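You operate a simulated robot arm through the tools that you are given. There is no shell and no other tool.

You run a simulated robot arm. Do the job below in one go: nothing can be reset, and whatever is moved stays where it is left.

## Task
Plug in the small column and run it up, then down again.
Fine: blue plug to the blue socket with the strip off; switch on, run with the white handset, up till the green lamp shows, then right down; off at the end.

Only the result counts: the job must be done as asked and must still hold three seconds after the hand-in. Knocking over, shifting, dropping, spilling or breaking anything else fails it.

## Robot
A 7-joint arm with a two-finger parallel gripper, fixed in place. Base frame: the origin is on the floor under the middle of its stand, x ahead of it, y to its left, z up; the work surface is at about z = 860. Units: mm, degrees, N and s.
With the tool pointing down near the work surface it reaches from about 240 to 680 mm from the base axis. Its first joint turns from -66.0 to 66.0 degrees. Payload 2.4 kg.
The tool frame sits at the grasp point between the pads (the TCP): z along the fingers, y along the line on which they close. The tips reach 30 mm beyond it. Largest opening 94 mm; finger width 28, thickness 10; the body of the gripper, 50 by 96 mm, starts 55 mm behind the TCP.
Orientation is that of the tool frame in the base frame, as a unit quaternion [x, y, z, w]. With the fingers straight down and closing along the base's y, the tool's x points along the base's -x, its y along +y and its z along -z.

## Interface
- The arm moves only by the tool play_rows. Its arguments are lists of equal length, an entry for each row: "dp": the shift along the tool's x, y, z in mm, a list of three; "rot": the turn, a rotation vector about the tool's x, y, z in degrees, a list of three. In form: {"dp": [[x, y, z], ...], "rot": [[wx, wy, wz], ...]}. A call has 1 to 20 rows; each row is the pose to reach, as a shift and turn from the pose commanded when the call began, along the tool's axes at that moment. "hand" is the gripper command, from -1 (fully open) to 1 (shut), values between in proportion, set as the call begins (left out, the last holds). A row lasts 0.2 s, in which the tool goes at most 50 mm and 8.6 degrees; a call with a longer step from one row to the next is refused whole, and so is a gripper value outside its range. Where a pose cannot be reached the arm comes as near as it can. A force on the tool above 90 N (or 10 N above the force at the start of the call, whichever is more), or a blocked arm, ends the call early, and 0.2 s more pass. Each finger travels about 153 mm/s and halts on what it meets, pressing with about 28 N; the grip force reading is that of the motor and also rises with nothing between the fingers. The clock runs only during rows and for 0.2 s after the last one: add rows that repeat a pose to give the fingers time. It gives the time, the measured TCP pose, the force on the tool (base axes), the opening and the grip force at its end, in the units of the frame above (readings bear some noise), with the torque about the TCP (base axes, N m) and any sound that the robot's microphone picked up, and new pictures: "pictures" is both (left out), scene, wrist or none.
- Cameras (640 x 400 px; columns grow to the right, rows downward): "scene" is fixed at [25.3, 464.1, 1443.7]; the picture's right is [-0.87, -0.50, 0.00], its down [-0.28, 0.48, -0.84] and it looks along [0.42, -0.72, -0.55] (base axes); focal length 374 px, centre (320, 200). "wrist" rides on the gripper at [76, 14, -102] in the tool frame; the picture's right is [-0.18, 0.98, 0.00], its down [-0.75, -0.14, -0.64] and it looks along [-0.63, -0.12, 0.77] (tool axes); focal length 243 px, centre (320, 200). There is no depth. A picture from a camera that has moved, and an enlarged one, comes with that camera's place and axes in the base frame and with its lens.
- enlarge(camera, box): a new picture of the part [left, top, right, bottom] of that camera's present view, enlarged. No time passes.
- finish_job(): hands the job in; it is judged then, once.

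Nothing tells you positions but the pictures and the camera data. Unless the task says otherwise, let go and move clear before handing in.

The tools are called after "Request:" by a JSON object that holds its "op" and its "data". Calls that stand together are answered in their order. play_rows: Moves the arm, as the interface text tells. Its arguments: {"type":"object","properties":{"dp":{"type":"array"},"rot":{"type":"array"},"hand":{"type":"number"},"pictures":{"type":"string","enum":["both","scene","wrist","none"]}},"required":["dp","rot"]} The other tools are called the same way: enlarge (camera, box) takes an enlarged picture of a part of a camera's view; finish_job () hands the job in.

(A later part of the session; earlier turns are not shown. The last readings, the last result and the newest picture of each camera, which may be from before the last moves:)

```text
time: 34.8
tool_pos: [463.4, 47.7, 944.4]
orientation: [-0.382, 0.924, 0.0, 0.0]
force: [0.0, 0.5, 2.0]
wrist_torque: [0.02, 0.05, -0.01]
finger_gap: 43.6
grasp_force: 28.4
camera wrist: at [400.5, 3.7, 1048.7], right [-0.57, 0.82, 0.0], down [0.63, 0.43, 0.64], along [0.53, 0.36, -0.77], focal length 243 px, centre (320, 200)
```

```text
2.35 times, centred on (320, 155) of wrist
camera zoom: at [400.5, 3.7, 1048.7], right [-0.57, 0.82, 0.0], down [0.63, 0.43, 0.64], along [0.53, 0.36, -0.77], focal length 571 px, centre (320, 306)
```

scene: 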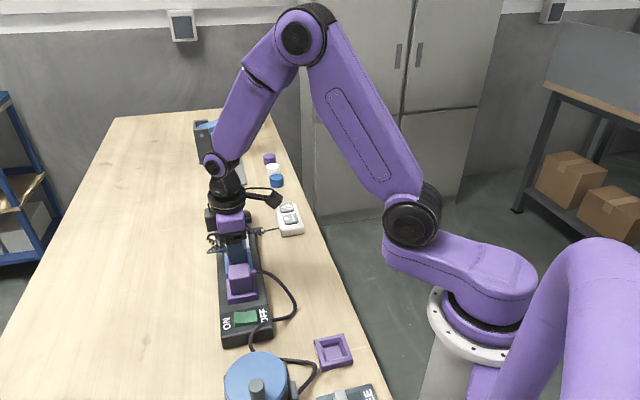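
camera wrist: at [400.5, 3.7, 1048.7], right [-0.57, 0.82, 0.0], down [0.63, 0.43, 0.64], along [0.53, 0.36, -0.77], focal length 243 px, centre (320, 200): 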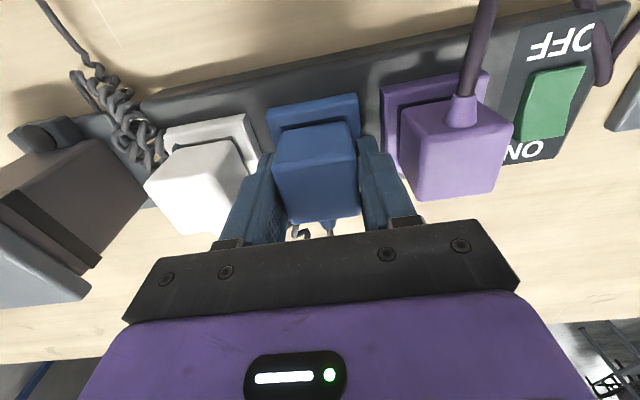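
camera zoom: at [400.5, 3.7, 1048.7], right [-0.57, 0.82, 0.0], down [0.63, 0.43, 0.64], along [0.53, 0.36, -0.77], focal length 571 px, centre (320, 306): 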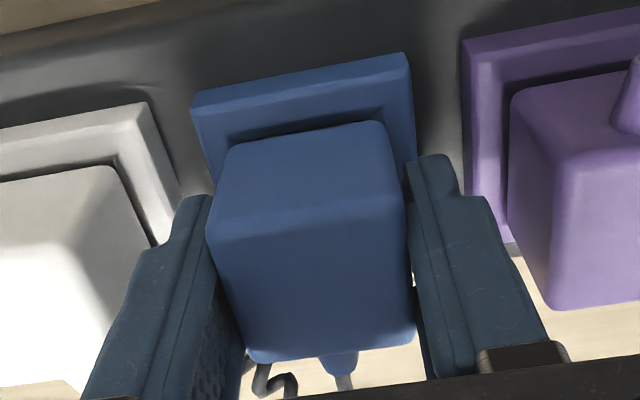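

There's almost no resistance and the plug is going in. I'll continue pushing down.

Request:
{"op": "play_rows", "data": {"dp": [[0, 0, 1], [0, 0, 2], [0, 0, 3], [0, 0, 4], [0, 0, 5], [0, 0, 6], [0, 0, 6]], "rot": [[0, 0, 0], [0, 0, 0], [0, 0, 0], [0, 0, 0], [0, 0, 0], [0, 0, 0], [0, 0, 0]], "hand": 1, "pictures": "wrist"}}

Request:
{"op": "enlarge", "data": {"camera": "wrist", "box": [240, 70, 400, 240]}}

Request:
{"op": "enlarge", "data": {"camera": "scene", "box": [210, 215, 270, 275]}}

```text
time: 36.4
tool_pos: [463.5, 46.4, 941.4]
orientation: [-0.382, 0.924, 0.001, 0.0]
force: [3.2, 2.5, 0.3]
wrist_torque: [0.07, -0.09, 0.01]
finger_gap: 43.6
grasp_force: 28.2
camera wrist: at [400.5, 3.6, 1043.2], right [-0.57, 0.82, 0.0], down [0.63, 0.43, 0.64], along [0.53, 0.36, -0.77], focal length 243 px, centre (320, 200)
```

wrist: 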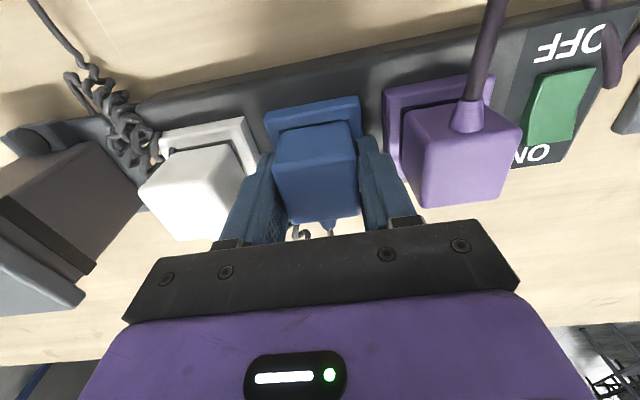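

```text
2.35 times, centred on (320, 155) of wrist
camera zoom: at [400.5, 3.6, 1043.2], right [-0.57, 0.82, 0.0], down [0.63, 0.43, 0.64], along [0.53, 0.36, -0.77], focal length 571 px, centre (320, 306)
```

zoom: 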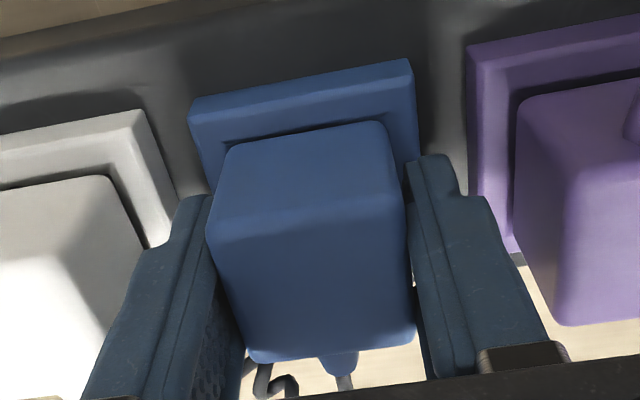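

```text
6.67 times, centred on (240, 245) of scene
camera zoom: at [25.3, 464.1, 1443.7], right [-0.87, -0.5, 0.0], down [-0.28, 0.48, -0.84], along [0.42, -0.72, -0.55], focal length 2493 px, centre (853, -100)
```

zoom: 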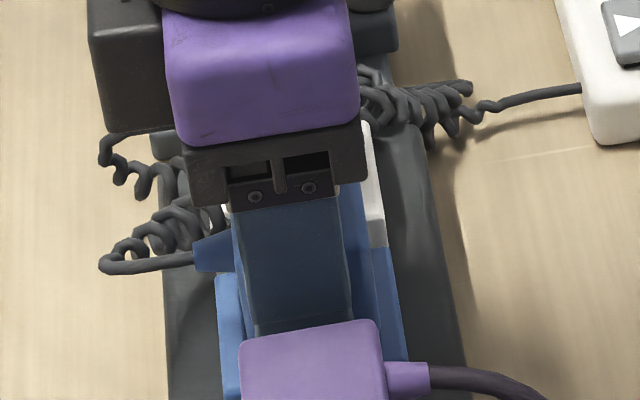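

The plug is following down with only small side force. I'll push the last couple of millimetres until the fingertips near the frame.

Request:
{"op": "play_rows", "data": {"dp": [[0, 0, 1], [0, 0, 2], [0, 0, 2.5], [0, 0, 2.5]], "rot": [[0, 0, 0], [0, 0, 0], [0, 0, 0], [0, 0, 0]], "hand": 1, "pictures": "wrist"}}

Request:
{"op": "enlarge", "data": {"camera": "wrist", "box": [240, 70, 400, 240]}}

```text
time: 37.4
tool_pos: [464.4, 47.2, 939.1]
orientation: [-0.383, 0.924, -0.001, 0.001]
force: [2.1, 0.8, 23.8]
wrist_torque: [0.03, -0.03, 0.0]
finger_gap: 43.8
grasp_force: 27.8
camera wrist: at [400.5, 3.6, 1040.7], right [-0.57, 0.82, 0.0], down [0.63, 0.43, 0.64], along [0.53, 0.36, -0.77], focal length 243 px, centre (320, 200)
```

wrist: 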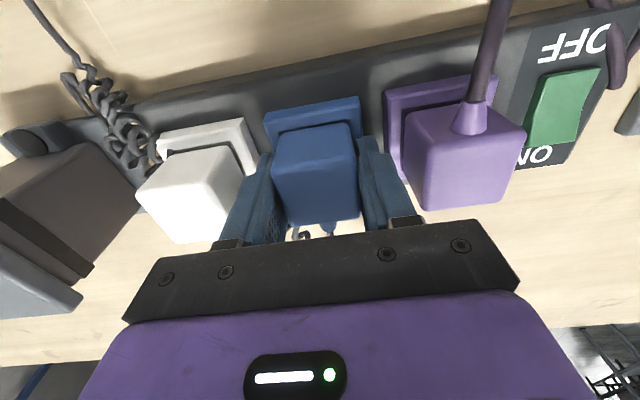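

```text
2.35 times, centred on (320, 155) of wrist
camera zoom: at [400.5, 3.6, 1040.7], right [-0.57, 0.82, 0.0], down [0.63, 0.43, 0.64], along [0.53, 0.36, -0.77], focal length 571 px, centre (320, 306)
```

zoom: 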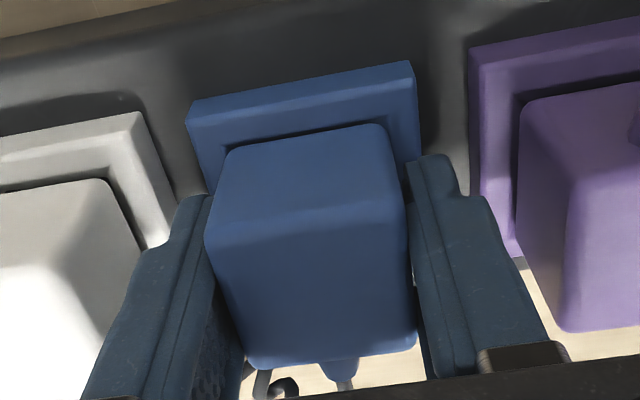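

There's now a central resistance of about 24 N. I'll release, rise clear, then press the plug home from above with closed fingers.

Request:
{"op": "play_rows", "data": {"dp": [[0, 0, 0], [0, 0, 0], [0, 0, -5], [0, 0, -15], [0, 0, -30], [0, 0, -50], [0, 0, -70], [0, 0, -70]], "rot": [[0, 0, 0], [0, 0, 0], [0, 0, 0], [0, 0, 0], [0, 0, 0], [0, 0, 0], [0, 0, 0], [0, 0, 0]], "hand": -0.12}}

Request:
{"op": "enlarge", "data": {"camera": "wrist", "box": [200, 30, 440, 230]}}

Request:
{"op": "enlarge", "data": {"camera": "scene", "box": [195, 200, 295, 310]}}

```text
time: 39.2
tool_pos: [463.0, 47.5, 1007.6]
orientation: [-0.383, 0.924, 0.0, 0.001]
force: [0.1, -0.2, 0.6]
wrist_torque: [0.0, 0.0, 0.03]
finger_gap: 52.7
grasp_force: 0.0
camera wrist: at [400.8, 3.7, 1110.5], right [-0.57, 0.82, 0.0], down [0.63, 0.43, 0.64], along [0.53, 0.36, -0.77], focal length 243 px, centre (320, 200)
```

scene: 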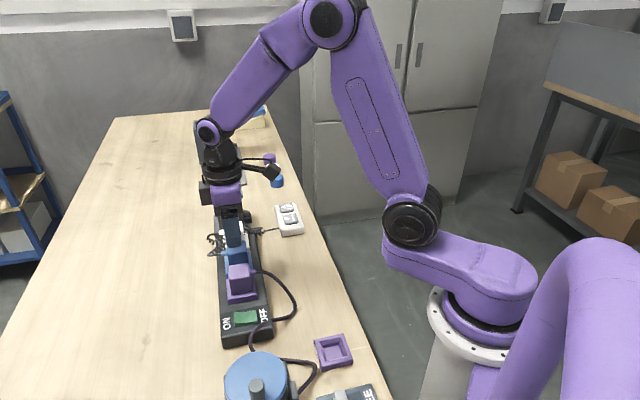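
wrist: 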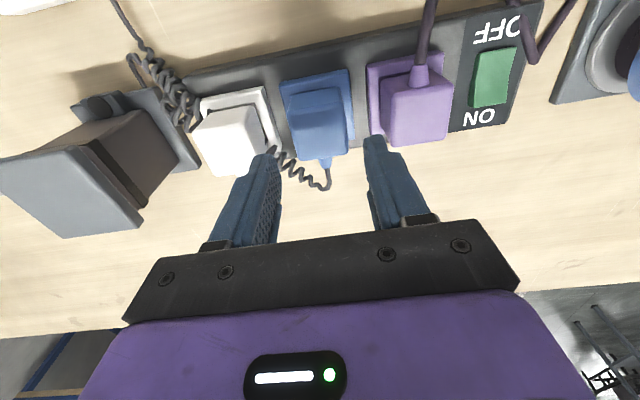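

```text
2.00 times, centred on (320, 130) of wrist
camera zoom: at [400.8, 3.7, 1110.5], right [-0.57, 0.82, 0.0], down [0.63, 0.43, 0.64], along [0.53, 0.36, -0.77], focal length 485 px, centre (320, 340)
```

zoom: 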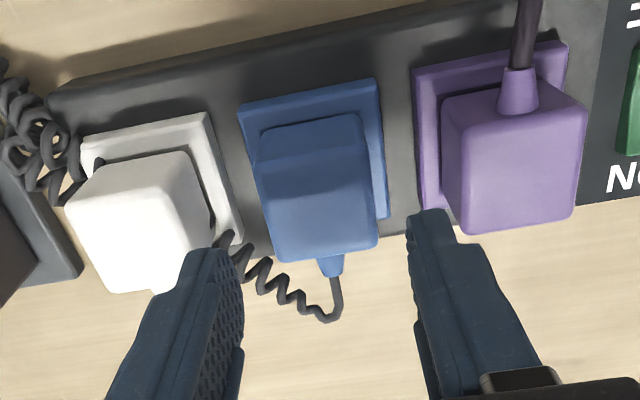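

```text
3.64 times, centred on (245, 255) of scene
camera zoom: at [25.3, 464.1, 1443.7], right [-0.87, -0.5, 0.0], down [-0.28, 0.48, -0.84], along [0.42, -0.72, -0.55], focal length 1360 px, centre (593, 0)
```

zoom: 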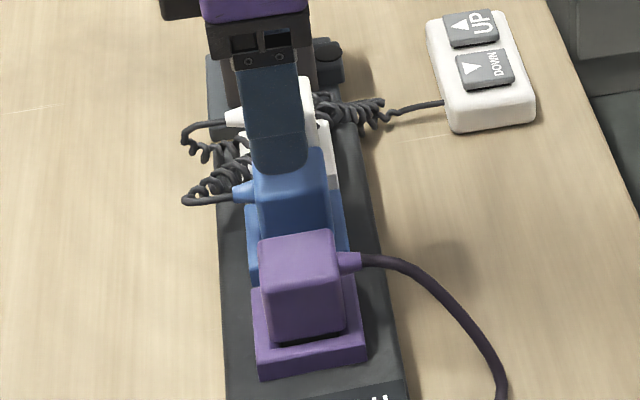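

The plug is standing upright in the blue socket. I'll close the fingers and press gently on its top to seat it fully.

Request:
{"op": "play_rows", "data": {"dp": [[0, 0, 0], [0, 0, 0], [0, 0, 8], [0, 0, 16], [0, 0, 22], [0, 0, 26], [0, 0, 28], [0, 0, 28]], "rot": [[0, 0, 0], [0, 0, 0], [0, 0, 0], [0, 0, 0], [0, 0, 0], [0, 0, 0], [0, 0, 0], [0, 0, 0]], "hand": 1}}

Request:
{"op": "enlarge", "data": {"camera": "wrist", "box": [200, 30, 440, 230]}}

Request:
{"op": "enlarge", "data": {"camera": "scene", "box": [205, 205, 275, 275]}}

```text
time: 41.0
tool_pos: [463.6, 46.8, 979.7]
orientation: [-0.383, 0.924, 0.0, 0.0]
force: [-1.2, -0.8, 4.3]
wrist_torque: [-0.03, 0.05, 0.01]
finger_gap: 0.0
grasp_force: 28.3
camera wrist: at [400.3, 3.8, 1082.7], right [-0.57, 0.82, 0.0], down [0.63, 0.43, 0.64], along [0.53, 0.36, -0.77], focal length 243 px, centre (320, 200)
```

scene: 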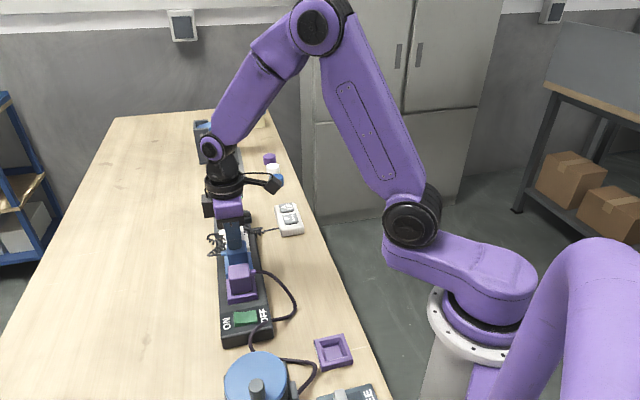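
wrist: 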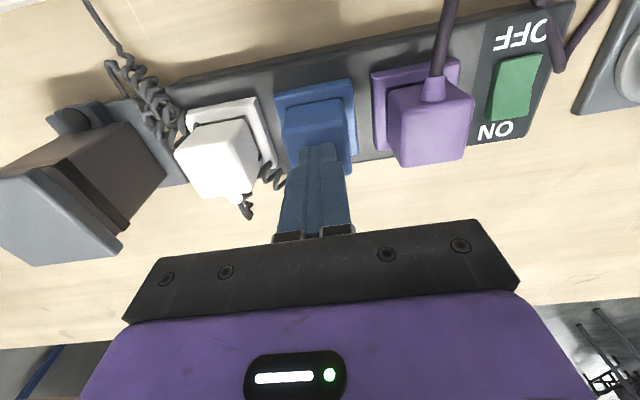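

```text
2.00 times, centred on (320, 130) of wrist
camera zoom: at [400.3, 3.8, 1082.7], right [-0.57, 0.82, 0.0], down [0.63, 0.43, 0.64], along [0.53, 0.36, -0.77], focal length 485 px, centre (320, 340)
```

zoom: 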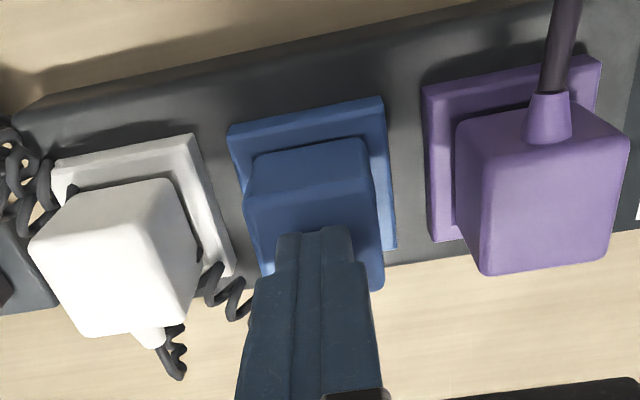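

```text
5.71 times, centred on (240, 240) of scene
camera zoom: at [25.2, 464.0, 1443.7], right [-0.87, -0.5, 0.0], down [-0.28, 0.48, -0.84], along [0.42, -0.72, -0.55], focal length 2137 px, centre (777, -29)
```

zoom: 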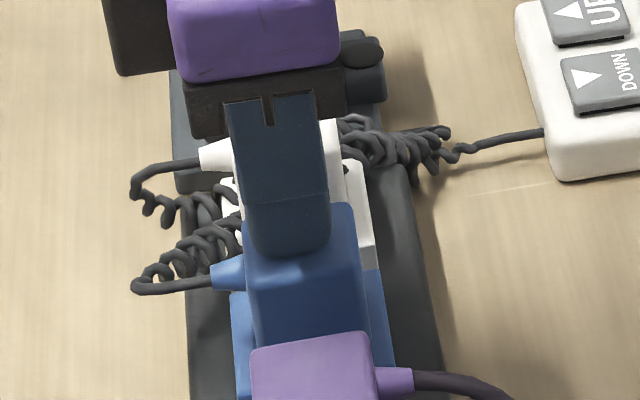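

The fingers are just touching the plug top at z≈950. I'll press down a few millimetres, watching force.

Request:
{"op": "play_rows", "data": {"dp": [[0, 0, 1], [0, 0, 2], [0, 0, 3], [0, 0, 3]], "rot": [[0, 0, 0], [0, 0, 0], [0, 0, 0], [0, 0, 0]], "hand": 1, "pictures": "wrist"}}

Request:
{"op": "enlarge", "data": {"camera": "wrist", "box": [200, 30, 440, 230]}}

```text
time: 42.0
tool_pos: [463.0, 47.6, 978.2]
orientation: [-0.383, 0.924, 0.0, 0.005]
force: [-10.7, -2.2, 65.2]
wrist_torque: [-0.36, 0.68, -0.01]
finger_gap: 0.3
grasp_force: 28.1
camera wrist: at [400.1, 3.6, 1081.6], right [-0.57, 0.82, 0.0], down [0.63, 0.43, 0.65], along [0.54, 0.36, -0.76], focal length 243 px, centre (320, 200)
```

wrist: 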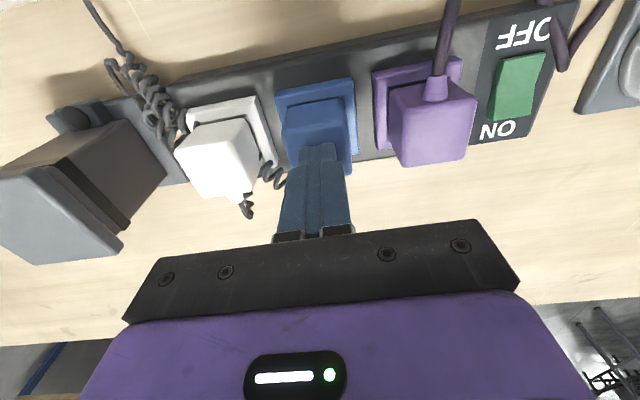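

```text
2.00 times, centred on (320, 130) of wrist
camera zoom: at [400.1, 3.6, 1081.6], right [-0.57, 0.82, 0.0], down [0.63, 0.43, 0.65], along [0.54, 0.36, -0.76], focal length 485 px, centre (320, 340)
```

zoom: 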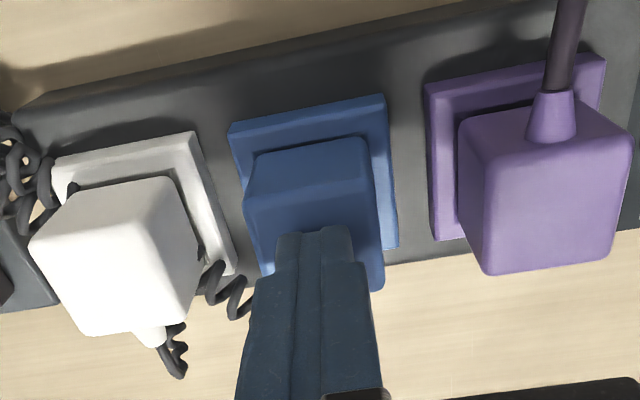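

The plug did not move under 65 N, so it is fully seated. I'll rise and move over the ON side of the rocker to take a look.

Request:
{"op": "play_rows", "data": {"dp": [[0, 0, -10], [0, 0, -30], [0, 0, -45], [-3, 30, -45], [-6, 65, -45], [-9, 100, -45], [-12, 130, -45], [-13, 138.7, -45], [-13, 138.7, -45]], "rot": [[0, 0, 0], [0, 0, 0], [0, 0, 0], [0, 0, 0], [0, 0, 0], [0, 0, 0], [0, 0, 0], [0, 0, 0], [0, 0, 0]], "hand": 1}}

Request:
{"op": "enlarge", "data": {"camera": "wrist", "box": [220, 40, 420, 220]}}

Request:
{"op": "enlarge", "data": {"camera": "scene", "box": [200, 210, 300, 350]}}

```text
time: 44.0
tool_pos: [374.2, 154.4, 1022.0]
orientation: [-0.383, 0.924, 0.0, 0.0]
force: [0.8, -0.6, -0.2]
wrist_torque: [-0.02, -0.02, 0.0]
finger_gap: 0.0
grasp_force: 28.0
camera wrist: at [311.5, 111.0, 1124.7], right [-0.57, 0.82, 0.0], down [0.63, 0.43, 0.64], along [0.53, 0.36, -0.77], focal length 243 px, centre (320, 200)
```

scene: 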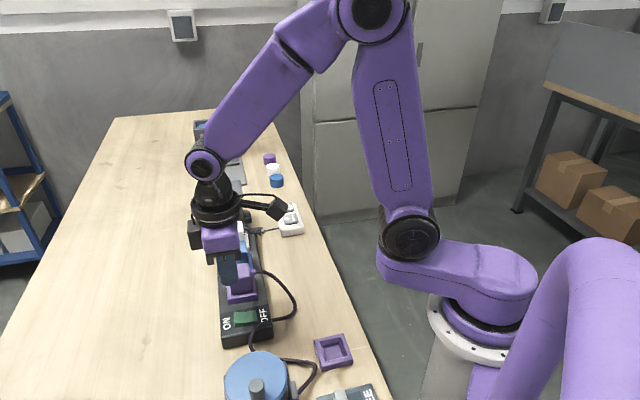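
wrist: 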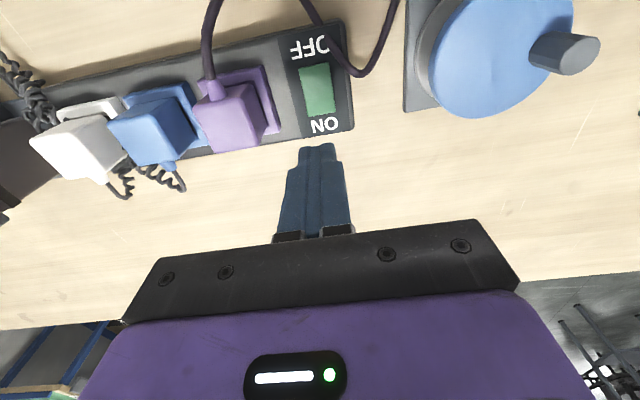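

```text
2.22 times, centred on (320, 130) of wrist
camera zoom: at [311.5, 111.0, 1124.7], right [-0.57, 0.82, 0.0], down [0.63, 0.43, 0.64], along [0.53, 0.36, -0.77], focal length 539 px, centre (320, 356)
```

zoom: 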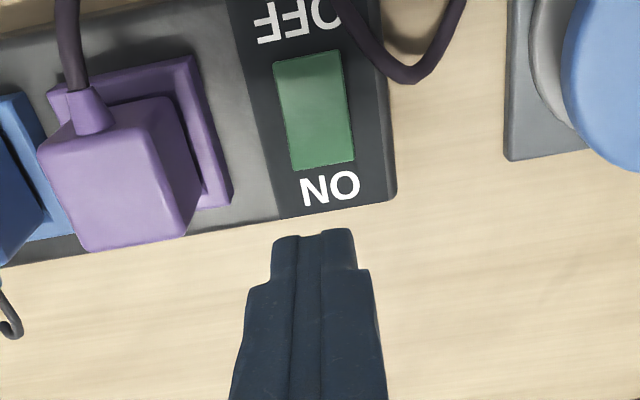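

```text
2.86 times, centred on (250, 280) of scene
camera zoom: at [25.2, 464.1, 1443.7], right [-0.87, -0.5, 0.0], down [-0.28, 0.48, -0.84], along [0.42, -0.72, -0.55], focal length 1068 px, centre (520, -29)
```

zoom: 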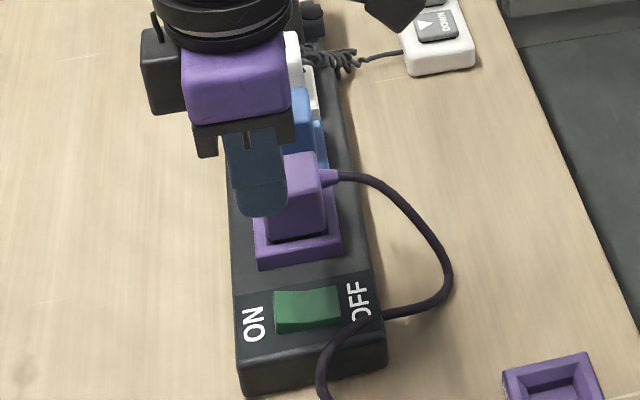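

The rocker spans about 39 mm, with its ON end just beneath the fingertips and everything else clear. I'll shift slightly and descend above the ON half.

Request:
{"op": "play_rows", "data": {"dp": [[3, 0.8, 15], [3, 0.8, 40], [3, 0.8, 65], [3, 0.8, 80], [3, 0.8, 80]], "rot": [[0, 0, 0], [0, 0, 0], [0, 0, 0], [0, 0, 0], [0, 0, 0]], "hand": 1}}

Request:
{"op": "enlarge", "data": {"camera": "wrist", "box": [230, 60, 410, 220]}}

Request:
{"op": "enlarge", "data": {"camera": "scene", "box": [205, 260, 295, 350]}}

```text
time: 45.2
tool_pos: [371.6, 152.4, 940.9]
orientation: [-0.383, 0.924, 0.0, 0.0]
force: [-0.3, 0.7, -0.5]
wrist_torque: [0.03, -0.02, 0.0]
finger_gap: 0.0
grasp_force: 28.0
camera wrist: at [308.7, 109.1, 1044.5], right [-0.57, 0.82, 0.0], down [0.63, 0.43, 0.64], along [0.53, 0.36, -0.77], focal length 243 px, centre (320, 200)
```

scene: 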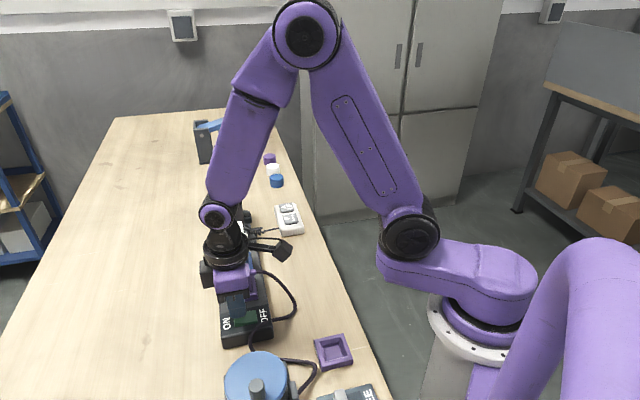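
wrist: 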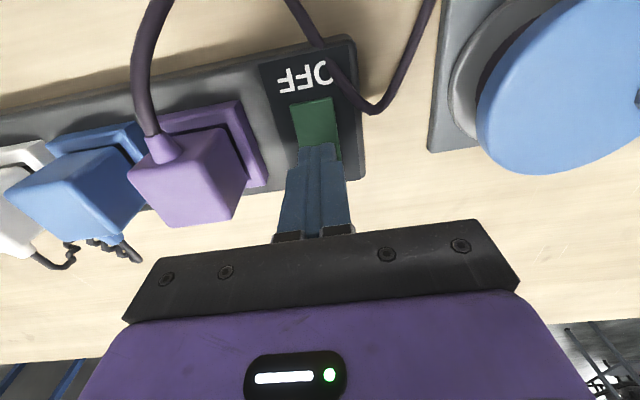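

```text
2.50 times, centred on (320, 140) of wrist
camera zoom: at [308.7, 109.1, 1044.5], right [-0.57, 0.82, 0.0], down [0.63, 0.43, 0.64], along [0.53, 0.36, -0.77], focal length 606 px, centre (320, 350)
```

zoom: 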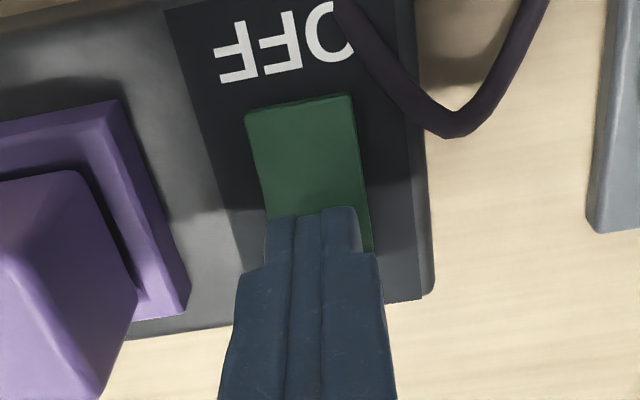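

```text
4.44 times, centred on (250, 305) of scene
camera zoom: at [25.3, 464.1, 1443.7], right [-0.87, -0.5, 0.0], down [-0.28, 0.48, -0.84], along [0.42, -0.72, -0.55], focal length 1662 px, centre (631, -267)
```

zoom: 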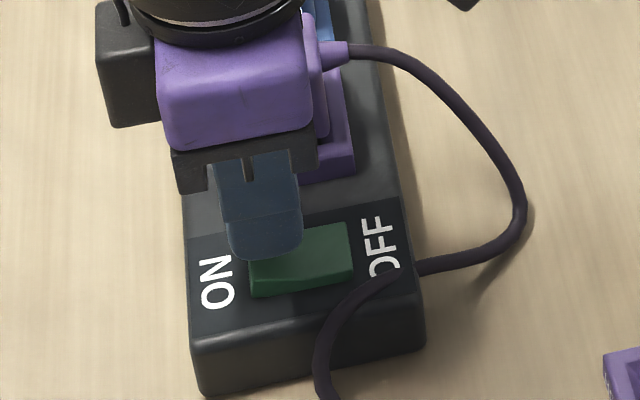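

The fingertips are above the ON half of the rocker. I'll press down gradually.

Request:
{"op": "play_rows", "data": {"dp": [[0, 0, 2], [0, 0, 4], [0, 0, 6], [0, 0, 7], [0, 0, 8], [0, 0, 8]], "rot": [[0, 0, 0], [0, 0, 0], [0, 0, 0], [0, 0, 0], [0, 0, 0], [0, 0, 0]], "hand": 1}}

Request:
{"op": "enlarge", "data": {"camera": "wrist", "box": [230, 60, 410, 220]}}

Request:
{"op": "enlarge", "data": {"camera": "scene", "box": [205, 260, 295, 350]}}

```text
time: 46.6
tool_pos: [371.8, 152.1, 932.8]
orientation: [-0.383, 0.924, 0.0, 0.0]
force: [0.4, 1.2, 1.0]
wrist_torque: [0.05, 0.01, 0.0]
finger_gap: 0.2
grasp_force: 27.6
camera wrist: at [308.7, 109.3, 1036.6], right [-0.57, 0.82, 0.0], down [0.63, 0.43, 0.64], along [0.53, 0.36, -0.77], focal length 243 px, centre (320, 200)
```

scene: 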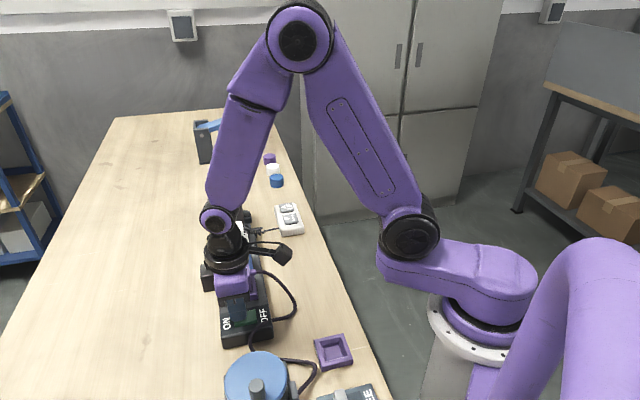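
wrist: 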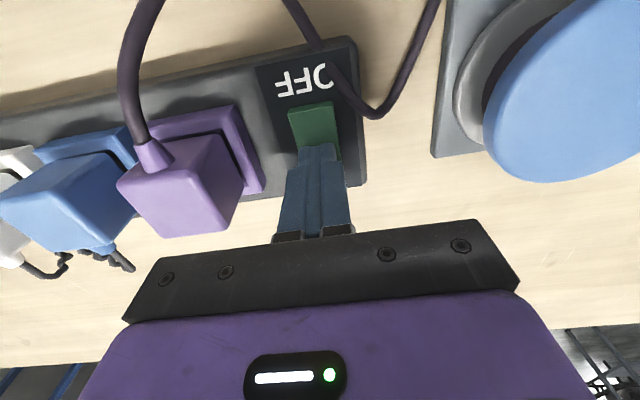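

```text
2.50 times, centred on (320, 140) of wrist
camera zoom: at [308.7, 109.3, 1036.6], right [-0.57, 0.82, 0.0], down [0.63, 0.43, 0.64], along [0.53, 0.36, -0.77], focal length 606 px, centre (320, 350)
```

zoom: 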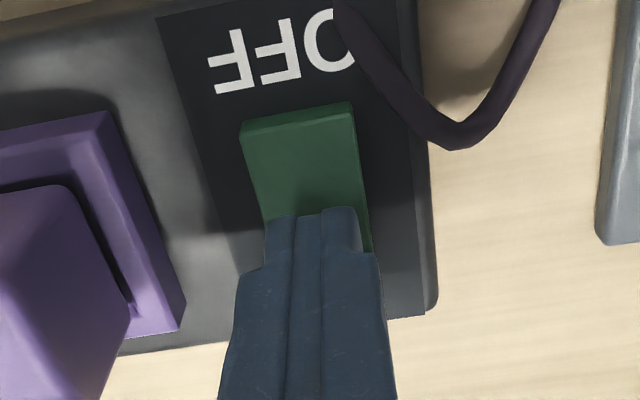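

```text
4.44 times, centred on (250, 305) of scene
camera zoom: at [25.3, 464.1, 1443.7], right [-0.87, -0.5, 0.0], down [-0.28, 0.48, -0.84], along [0.42, -0.72, -0.55], focal length 1662 px, centre (631, -267)
```

zoom: 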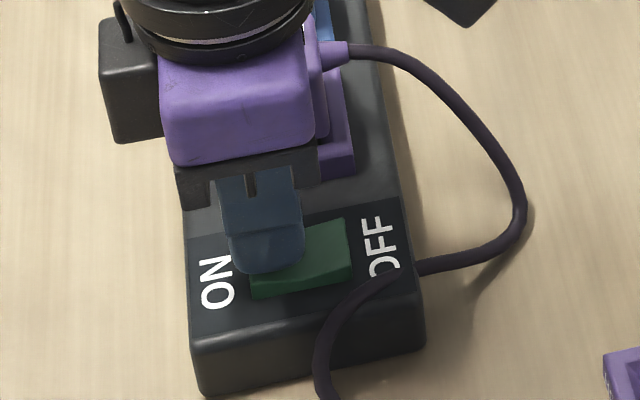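

There's barely any contact yet. I'll press further.

Request:
{"op": "play_rows", "data": {"dp": [[0, 0, 1], [0, 0, 2], [0, 0, 3], [0, 0, 4], [0, 0, 4]], "rot": [[0, 0, 0], [0, 0, 0], [0, 0, 0], [0, 0, 0], [0, 0, 0]], "hand": 1}}

Request:
{"op": "enlarge", "data": {"camera": "wrist", "box": [230, 60, 410, 220]}}

Request:
{"op": "enlarge", "data": {"camera": "scene", "box": [205, 260, 295, 350]}}

```text
time: 47.5
tool_pos: [371.2, 151.9, 934.0]
orientation: [-0.383, 0.924, 0.0, 0.0]
force: [-7.8, -2.2, 20.3]
wrist_torque: [-0.24, 0.44, -0.06]
finger_gap: 0.0
grasp_force: 27.6
heard: click, click, click
stopped in row 4: the force on the tool passed its limit at 95 N (the readings are from after the stop); the commanded pose is now the measured one
camera wrist: at [308.6, 109.3, 1036.1], right [-0.57, 0.82, 0.0], down [0.63, 0.43, 0.64], along [0.53, 0.36, -0.77], focal length 243 px, centre (320, 200)
```

scene: 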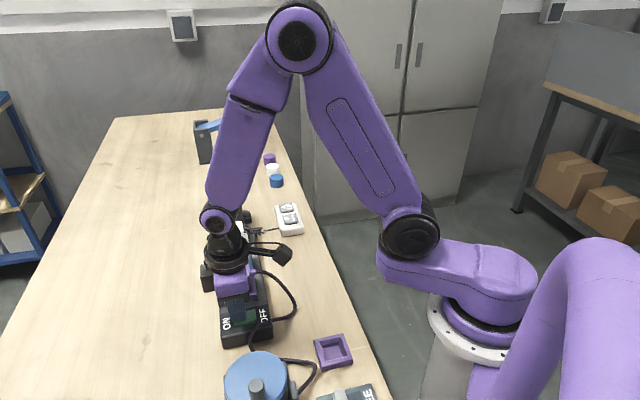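
wrist: 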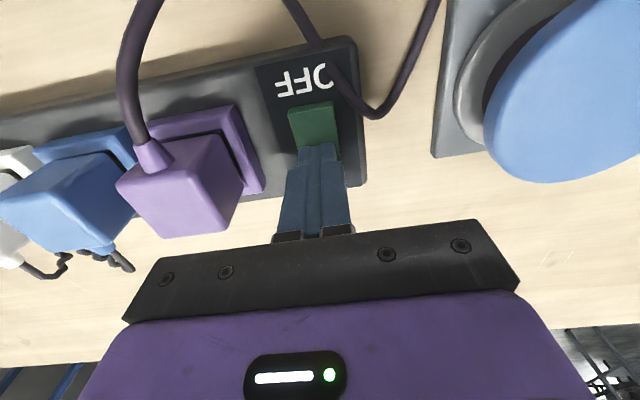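

```text
2.50 times, centred on (320, 140) of wrist
camera zoom: at [308.6, 109.3, 1036.1], right [-0.57, 0.82, 0.0], down [0.63, 0.43, 0.64], along [0.53, 0.36, -0.77], focal length 606 px, centre (320, 350)
```

zoom: 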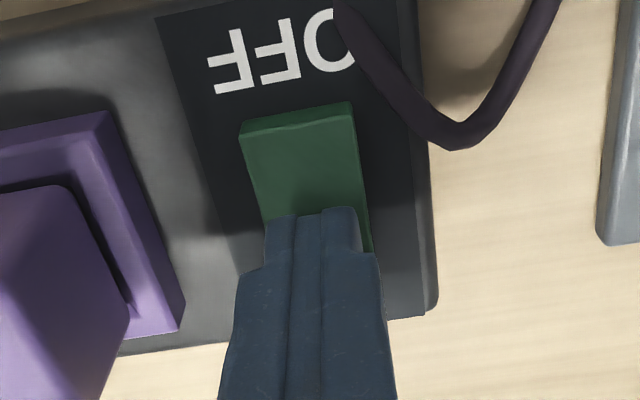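

```text
4.44 times, centred on (250, 305) of scene
camera zoom: at [24.8, 463.9, 1443.7], right [-0.87, -0.5, 0.0], down [-0.28, 0.48, -0.84], along [0.42, -0.72, -0.55], focal length 1662 px, centre (631, -267)
```

zoom: 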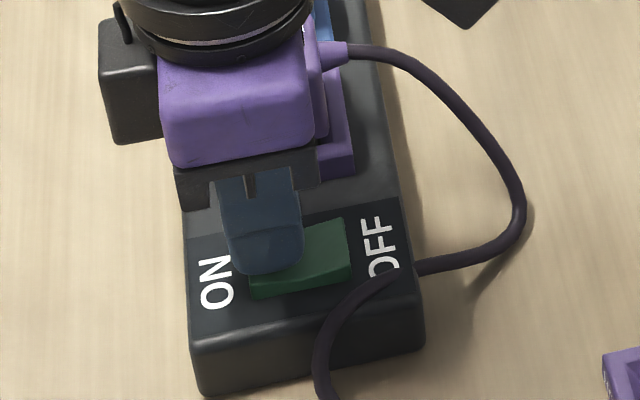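

I heard three clicks and the push ended at the force limit. I'll rise clear and inspect the rocker state.

Request:
{"op": "play_rows", "data": {"dp": [[0, 0, -5], [0, 0, -20], [0, 0, -45], [0, 0, -80], [0, 0, -80]], "rot": [[0, 0, 0], [0, 0, 0], [0, 0, 0], [0, 0, 0], [0, 0, 0]], "hand": 1}}

Request:
{"op": "enlarge", "data": {"camera": "wrist", "box": [230, 40, 410, 200]}}

Request:
{"op": "enlarge", "data": {"camera": "scene", "box": [210, 290, 290, 350]}}

Request:
{"op": "enlarge", "data": {"camera": "scene", "box": [190, 160, 320, 280]}}

```text
time: 48.7
tool_pos: [372.4, 154.6, 1014.0]
orientation: [-0.384, 0.923, 0.0, 0.002]
force: [0.4, -0.6, 0.6]
wrist_torque: [0.0, -0.02, -0.06]
finger_gap: 0.1
grasp_force: 27.9
camera wrist: at [309.3, 110.4, 1115.7], right [-0.57, 0.82, 0.0], down [0.63, 0.43, 0.64], along [0.53, 0.36, -0.76], focal length 243 px, centre (320, 200)
```

scene: 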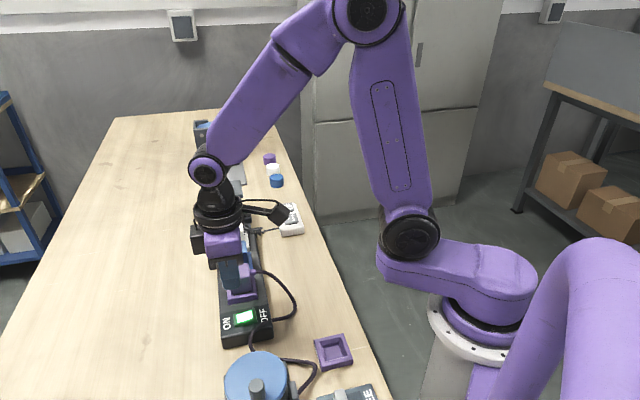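
wrist: 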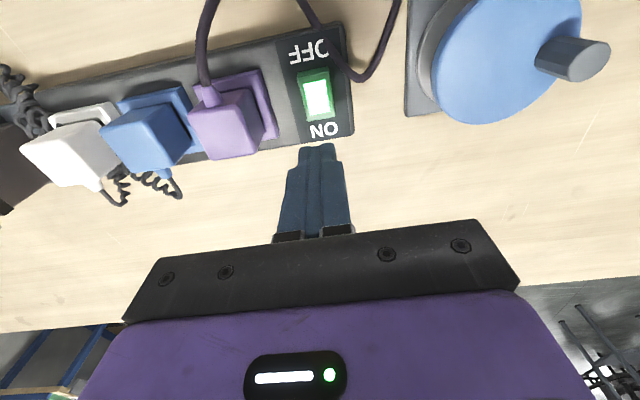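

```text
2.50 times, centred on (320, 120) of wrist
camera zoom: at [309.3, 110.4, 1115.7], right [-0.57, 0.82, 0.0], down [0.63, 0.43, 0.64], along [0.53, 0.36, -0.76], focal length 606 px, centre (320, 400)
```

zoom: 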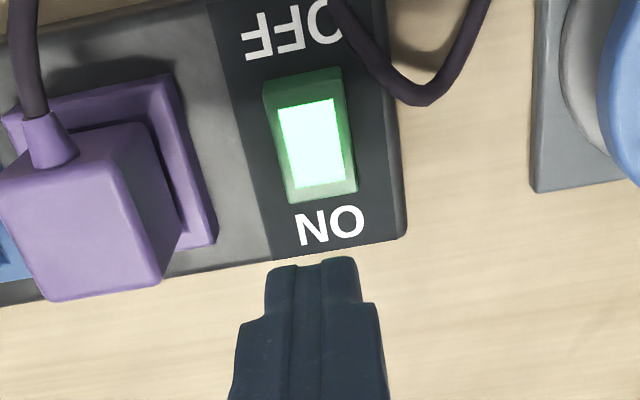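

```text
6.67 times, centred on (250, 320) of scene
camera zoom: at [25.3, 464.1, 1443.7], right [-0.87, -0.5, 0.0], down [-0.28, 0.48, -0.84], along [0.42, -0.72, -0.55], focal length 2493 px, centre (787, -600)
```

zoom: 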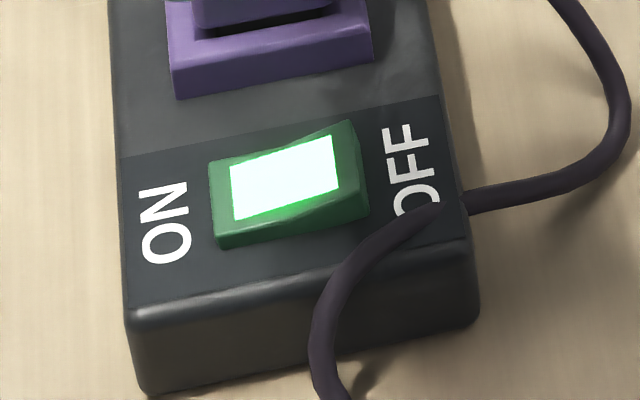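

```text
3.33 times, centred on (255, 220) of scene
camera zoom: at [25.3, 464.1, 1443.7], right [-0.87, -0.5, 0.0], down [-0.28, 0.48, -0.84], along [0.42, -0.72, -0.55], focal length 1246 px, centre (537, 133)
```

zoom: 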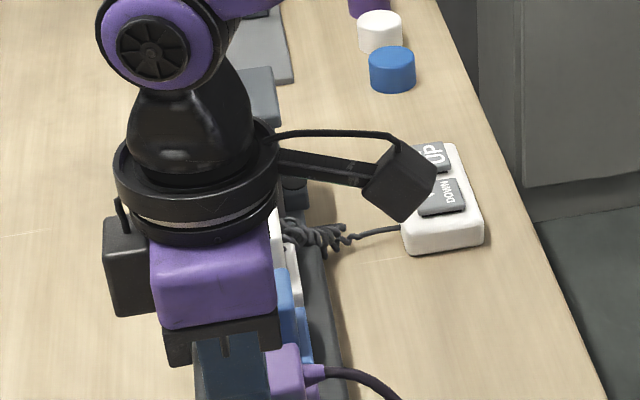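

The rocker is now lit and ON. I'll carry the closed gripper over to the UP button on the white handset.

Request:
{"op": "play_rows", "data": {"dp": [[5, -12, -20], [20, -45, -36], [38, -85, -36], [56, -126, -36], [74, -166, -36], [92, -206, -36], [110, -247, -36], [127, -285, -36], [142, -318, -36], [152.2, -340.8, -36], [152.2, -340.8, -10], [152.2, -340.8, 12], [152.2, -340.8, 12]], "rot": [[0, 0, 0], [0, 0, 0], [0, 0, 0], [0, 0, 0], [0, 0, 0], [0, 0, 0], [0, 0, 0], [0, 0, 0], [0, 0, 0], [0, 0, 0], [0, 0, 0], [0, 0, 0], [0, 0, 0]], "hand": 1}}

Request:
{"op": "enlarge", "data": {"camera": "wrist", "box": [200, 20, 460, 220]}}

Request:
{"op": "enlarge", "data": {"camera": "scene", "box": [190, 150, 330, 270]}}

```text
time: 51.5
tool_pos: [505.9, -195.3, 1000.1]
orientation: [-0.383, 0.924, 0.0, 0.002]
force: [0.3, -0.9, 0.4]
wrist_torque: [-0.01, 0.02, -0.01]
finger_gap: 0.0
grasp_force: 27.9
camera wrist: at [442.6, -238.5, 1103.2], right [-0.57, 0.82, 0.0], down [0.63, 0.43, 0.64], along [0.53, 0.36, -0.76], focal length 243 px, centre (320, 200)
```

scene: 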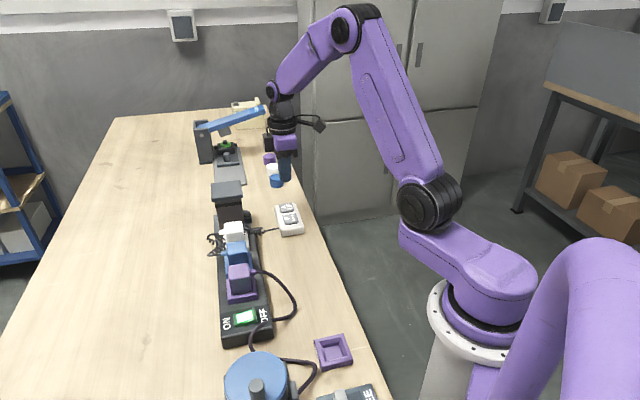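
wrist: 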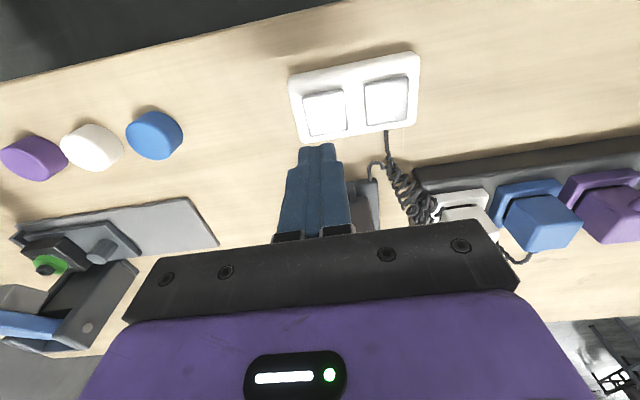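

```text
2.00 times, centred on (330, 120) of wrist
camera zoom: at [442.6, -238.5, 1103.2], right [-0.57, 0.82, 0.0], down [0.63, 0.43, 0.64], along [0.53, 0.36, -0.76], focal length 485 px, centre (300, 360)
```

zoom: 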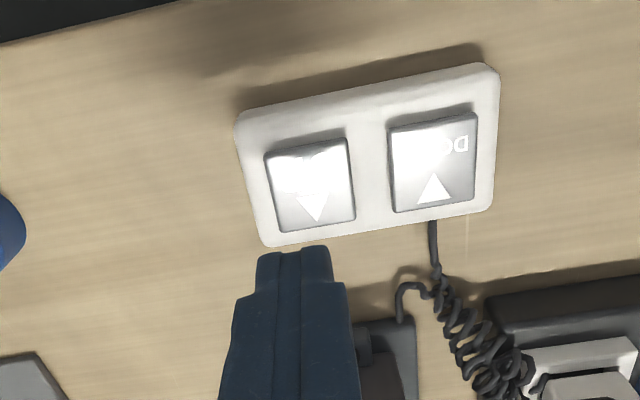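

```text
3.33 times, centred on (260, 210) of scene
camera zoom: at [25.3, 464.1, 1443.7], right [-0.87, -0.5, 0.0], down [-0.28, 0.48, -0.84], along [0.42, -0.72, -0.55], focal length 1246 px, centre (520, 167)
```

zoom: 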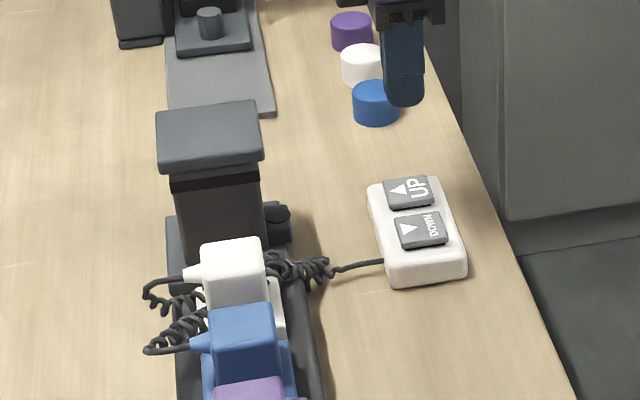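

UP is about 4 mm to the side of the fingertips and DOWN about 54 mm further along. I'll centre on UP and descend close to it.

Request:
{"op": "play_rows", "data": {"dp": [[-2.6, 4.3, 15], [-2.6, 4.3, 40], [-2.6, 4.3, 60], [-2.6, 4.3, 72], [-2.6, 4.3, 72]], "rot": [[-0.09, 0.21, 0], [-0.09, 0.21, 0], [-0.09, 0.21, 0], [-0.09, 0.21, 0], [-0.09, 0.21, 0]], "hand": 1}}

Request:
{"op": "enlarge", "data": {"camera": "wrist", "box": [200, 60, 460, 240]}}

Request:
{"op": "enlarge", "data": {"camera": "scene", "box": [190, 150, 330, 270]}}

```text
time: 52.7
tool_pos: [505.4, -190.5, 929.7]
orientation: [-0.383, 0.924, -0.001, 0.0]
force: [0.2, 0.6, -0.3]
wrist_torque: [0.02, 0.02, 0.02]
finger_gap: 0.0
grasp_force: 28.4
camera wrist: at [442.0, -233.9, 1031.5], right [-0.57, 0.82, 0.0], down [0.63, 0.43, 0.64], along [0.53, 0.36, -0.77], focal length 243 px, centre (320, 200)
```

scene: 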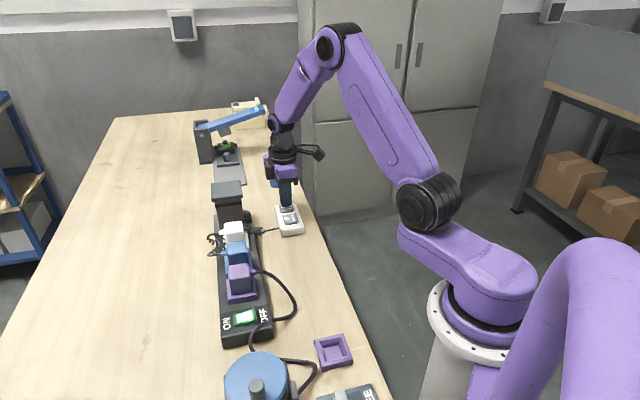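
wrist: 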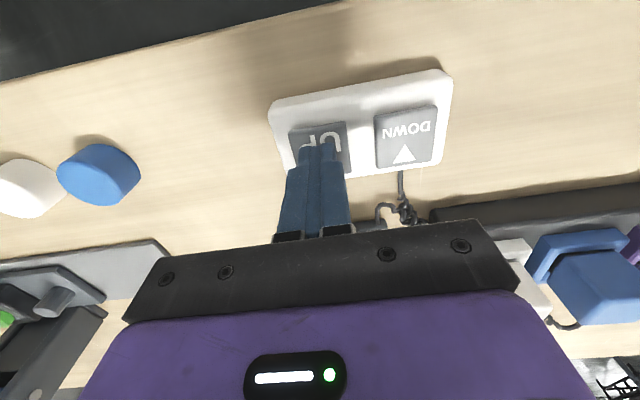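

```text
2.22 times, centred on (330, 150) of wrist
camera zoom: at [442.0, -233.9, 1031.5], right [-0.57, 0.82, 0.0], down [0.63, 0.43, 0.64], along [0.53, 0.36, -0.77], focal length 539 px, centre (298, 311)
```

zoom: 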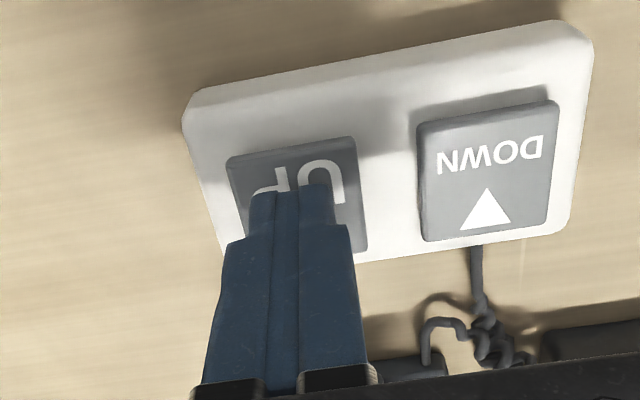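

```text
3.33 times, centred on (260, 210) of scene
camera zoom: at [25.3, 464.1, 1443.7], right [-0.87, -0.5, 0.0], down [-0.28, 0.48, -0.84], along [0.42, -0.72, -0.55], focal length 1246 px, centre (520, 167)
```

zoom: 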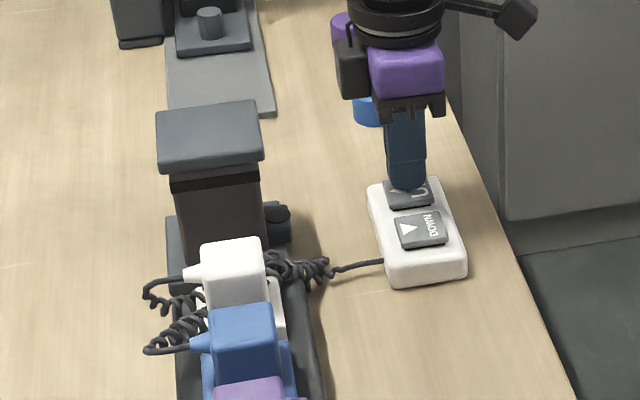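

The fingertips are right above UP and the column is visible in the scene view. I'll lower onto the button in small steps.

Request:
{"op": "play_rows", "data": {"dp": [[0, 0, 3], [0, 0, 6], [0, 0, 8]], "rot": [[0, 0, 0], [0, 0, 0], [0, 0, 0]], "hand": 1, "pictures": "scene"}}

Request:
{"op": "enlarge", "data": {"camera": "scene", "box": [190, 150, 330, 270]}}

```text
time: 53.5
tool_pos: [505.8, -189.9, 919.9]
orientation: [-0.383, 0.924, 0.0, 0.0]
force: [-1.2, 0.1, 2.9]
wrist_torque: [0.03, 0.02, -0.01]
finger_gap: 0.1
grasp_force: 27.6
heard: click
```

scene: 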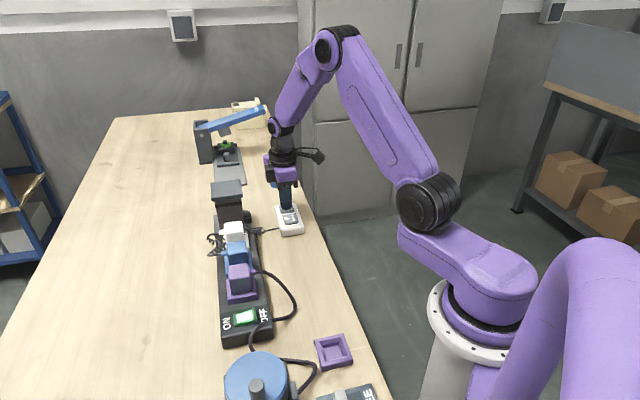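

```text
3.33 times, centred on (260, 210) of scene
camera zoom: at [25.2, 464.1, 1443.7], right [-0.87, -0.5, 0.0], down [-0.28, 0.48, -0.84], along [0.42, -0.72, -0.55], focal length 1246 px, centre (520, 167)
```

zoom: 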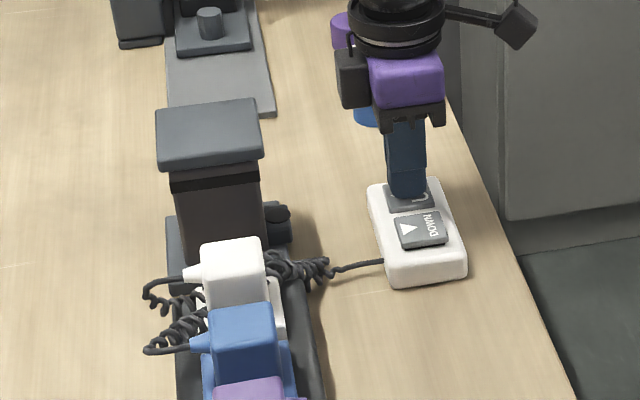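

A click was heard and the column top may have begun to move. I'll hold for a short time and check.

Request:
{"op": "play_rows", "data": {"dp": [[0, 0, 0.5], [0, 0, 0.5], [0, 0, 0.5]], "rot": [[0, 0, 0], [0, 0, 0], [0, 0, 0]], "hand": 1, "pictures": "scene"}}

Request:
{"op": "enlarge", "data": {"camera": "scene", "box": [190, 150, 330, 270]}}

```text
time: 54.3
tool_pos: [504.9, -190.1, 920.5]
orientation: [-0.383, 0.924, 0.0, 0.0]
force: [-0.7, 0.6, 2.8]
wrist_torque: [0.06, -0.01, -0.03]
finger_gap: 0.2
grasp_force: 28.3
```

scene: 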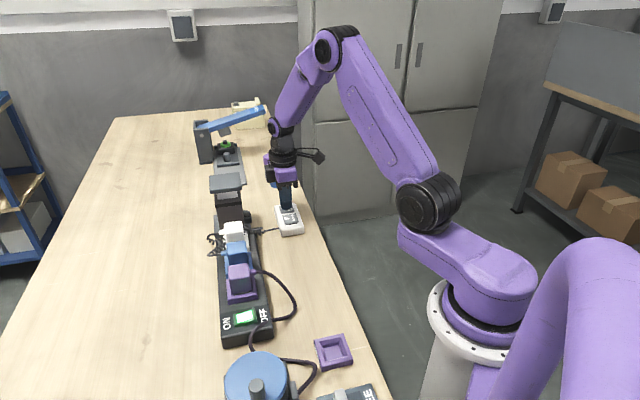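

```text
3.33 times, centred on (260, 210) of scene
camera zoom: at [25.2, 464.1, 1443.7], right [-0.87, -0.5, 0.0], down [-0.28, 0.48, -0.84], along [0.42, -0.72, -0.55], focal length 1246 px, centre (520, 167)
```

zoom: 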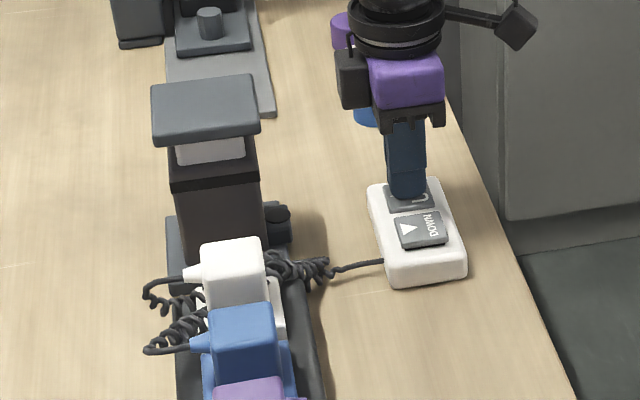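

The column is rising and the lamp is not lit yet. I'll keep holding UP in short calls.

Request:
{"op": "play_rows", "data": {"dp": [[0, 0, 0], [0, 0, 0], [0, 0, 0]], "rot": [[0, 0, 0], [0, 0, 0], [0, 0, 0]], "hand": 1, "pictures": "scene"}}

Request:
{"op": "enlarge", "data": {"camera": "scene", "box": [190, 130, 330, 250]}}

```text
time: 55.1
tool_pos: [504.8, -190.6, 919.0]
orientation: [-0.383, 0.924, 0.0, 0.0]
force: [-0.5, 1.6, 3.0]
wrist_torque: [0.06, 0.0, 0.0]
finger_gap: 0.3
grasp_force: 28.2
```

scene: 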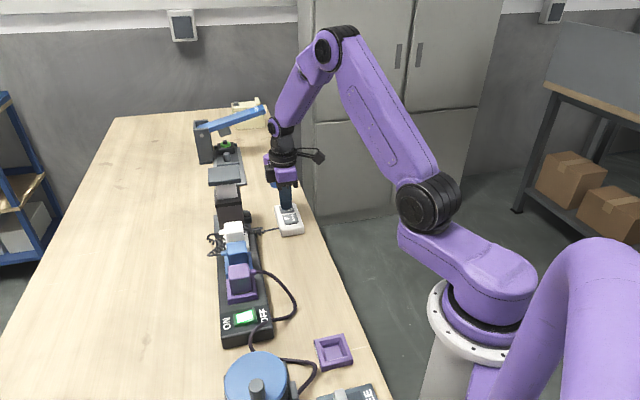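

```text
3.33 times, centred on (260, 190) of scene
camera zoom: at [25.2, 464.1, 1443.7], right [-0.87, -0.5, 0.0], down [-0.28, 0.48, -0.84], along [0.42, -0.72, -0.55], focal length 1246 px, centre (520, 233)
```

zoom: 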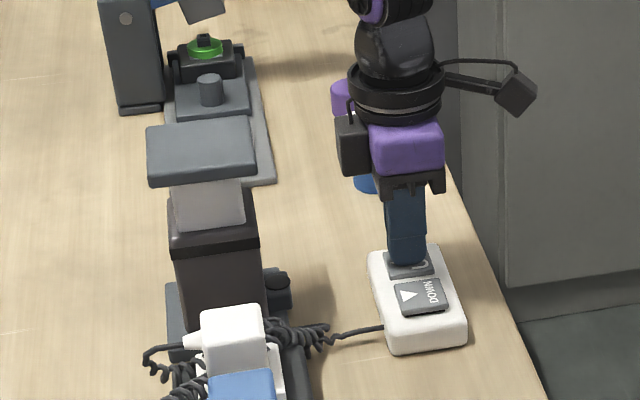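

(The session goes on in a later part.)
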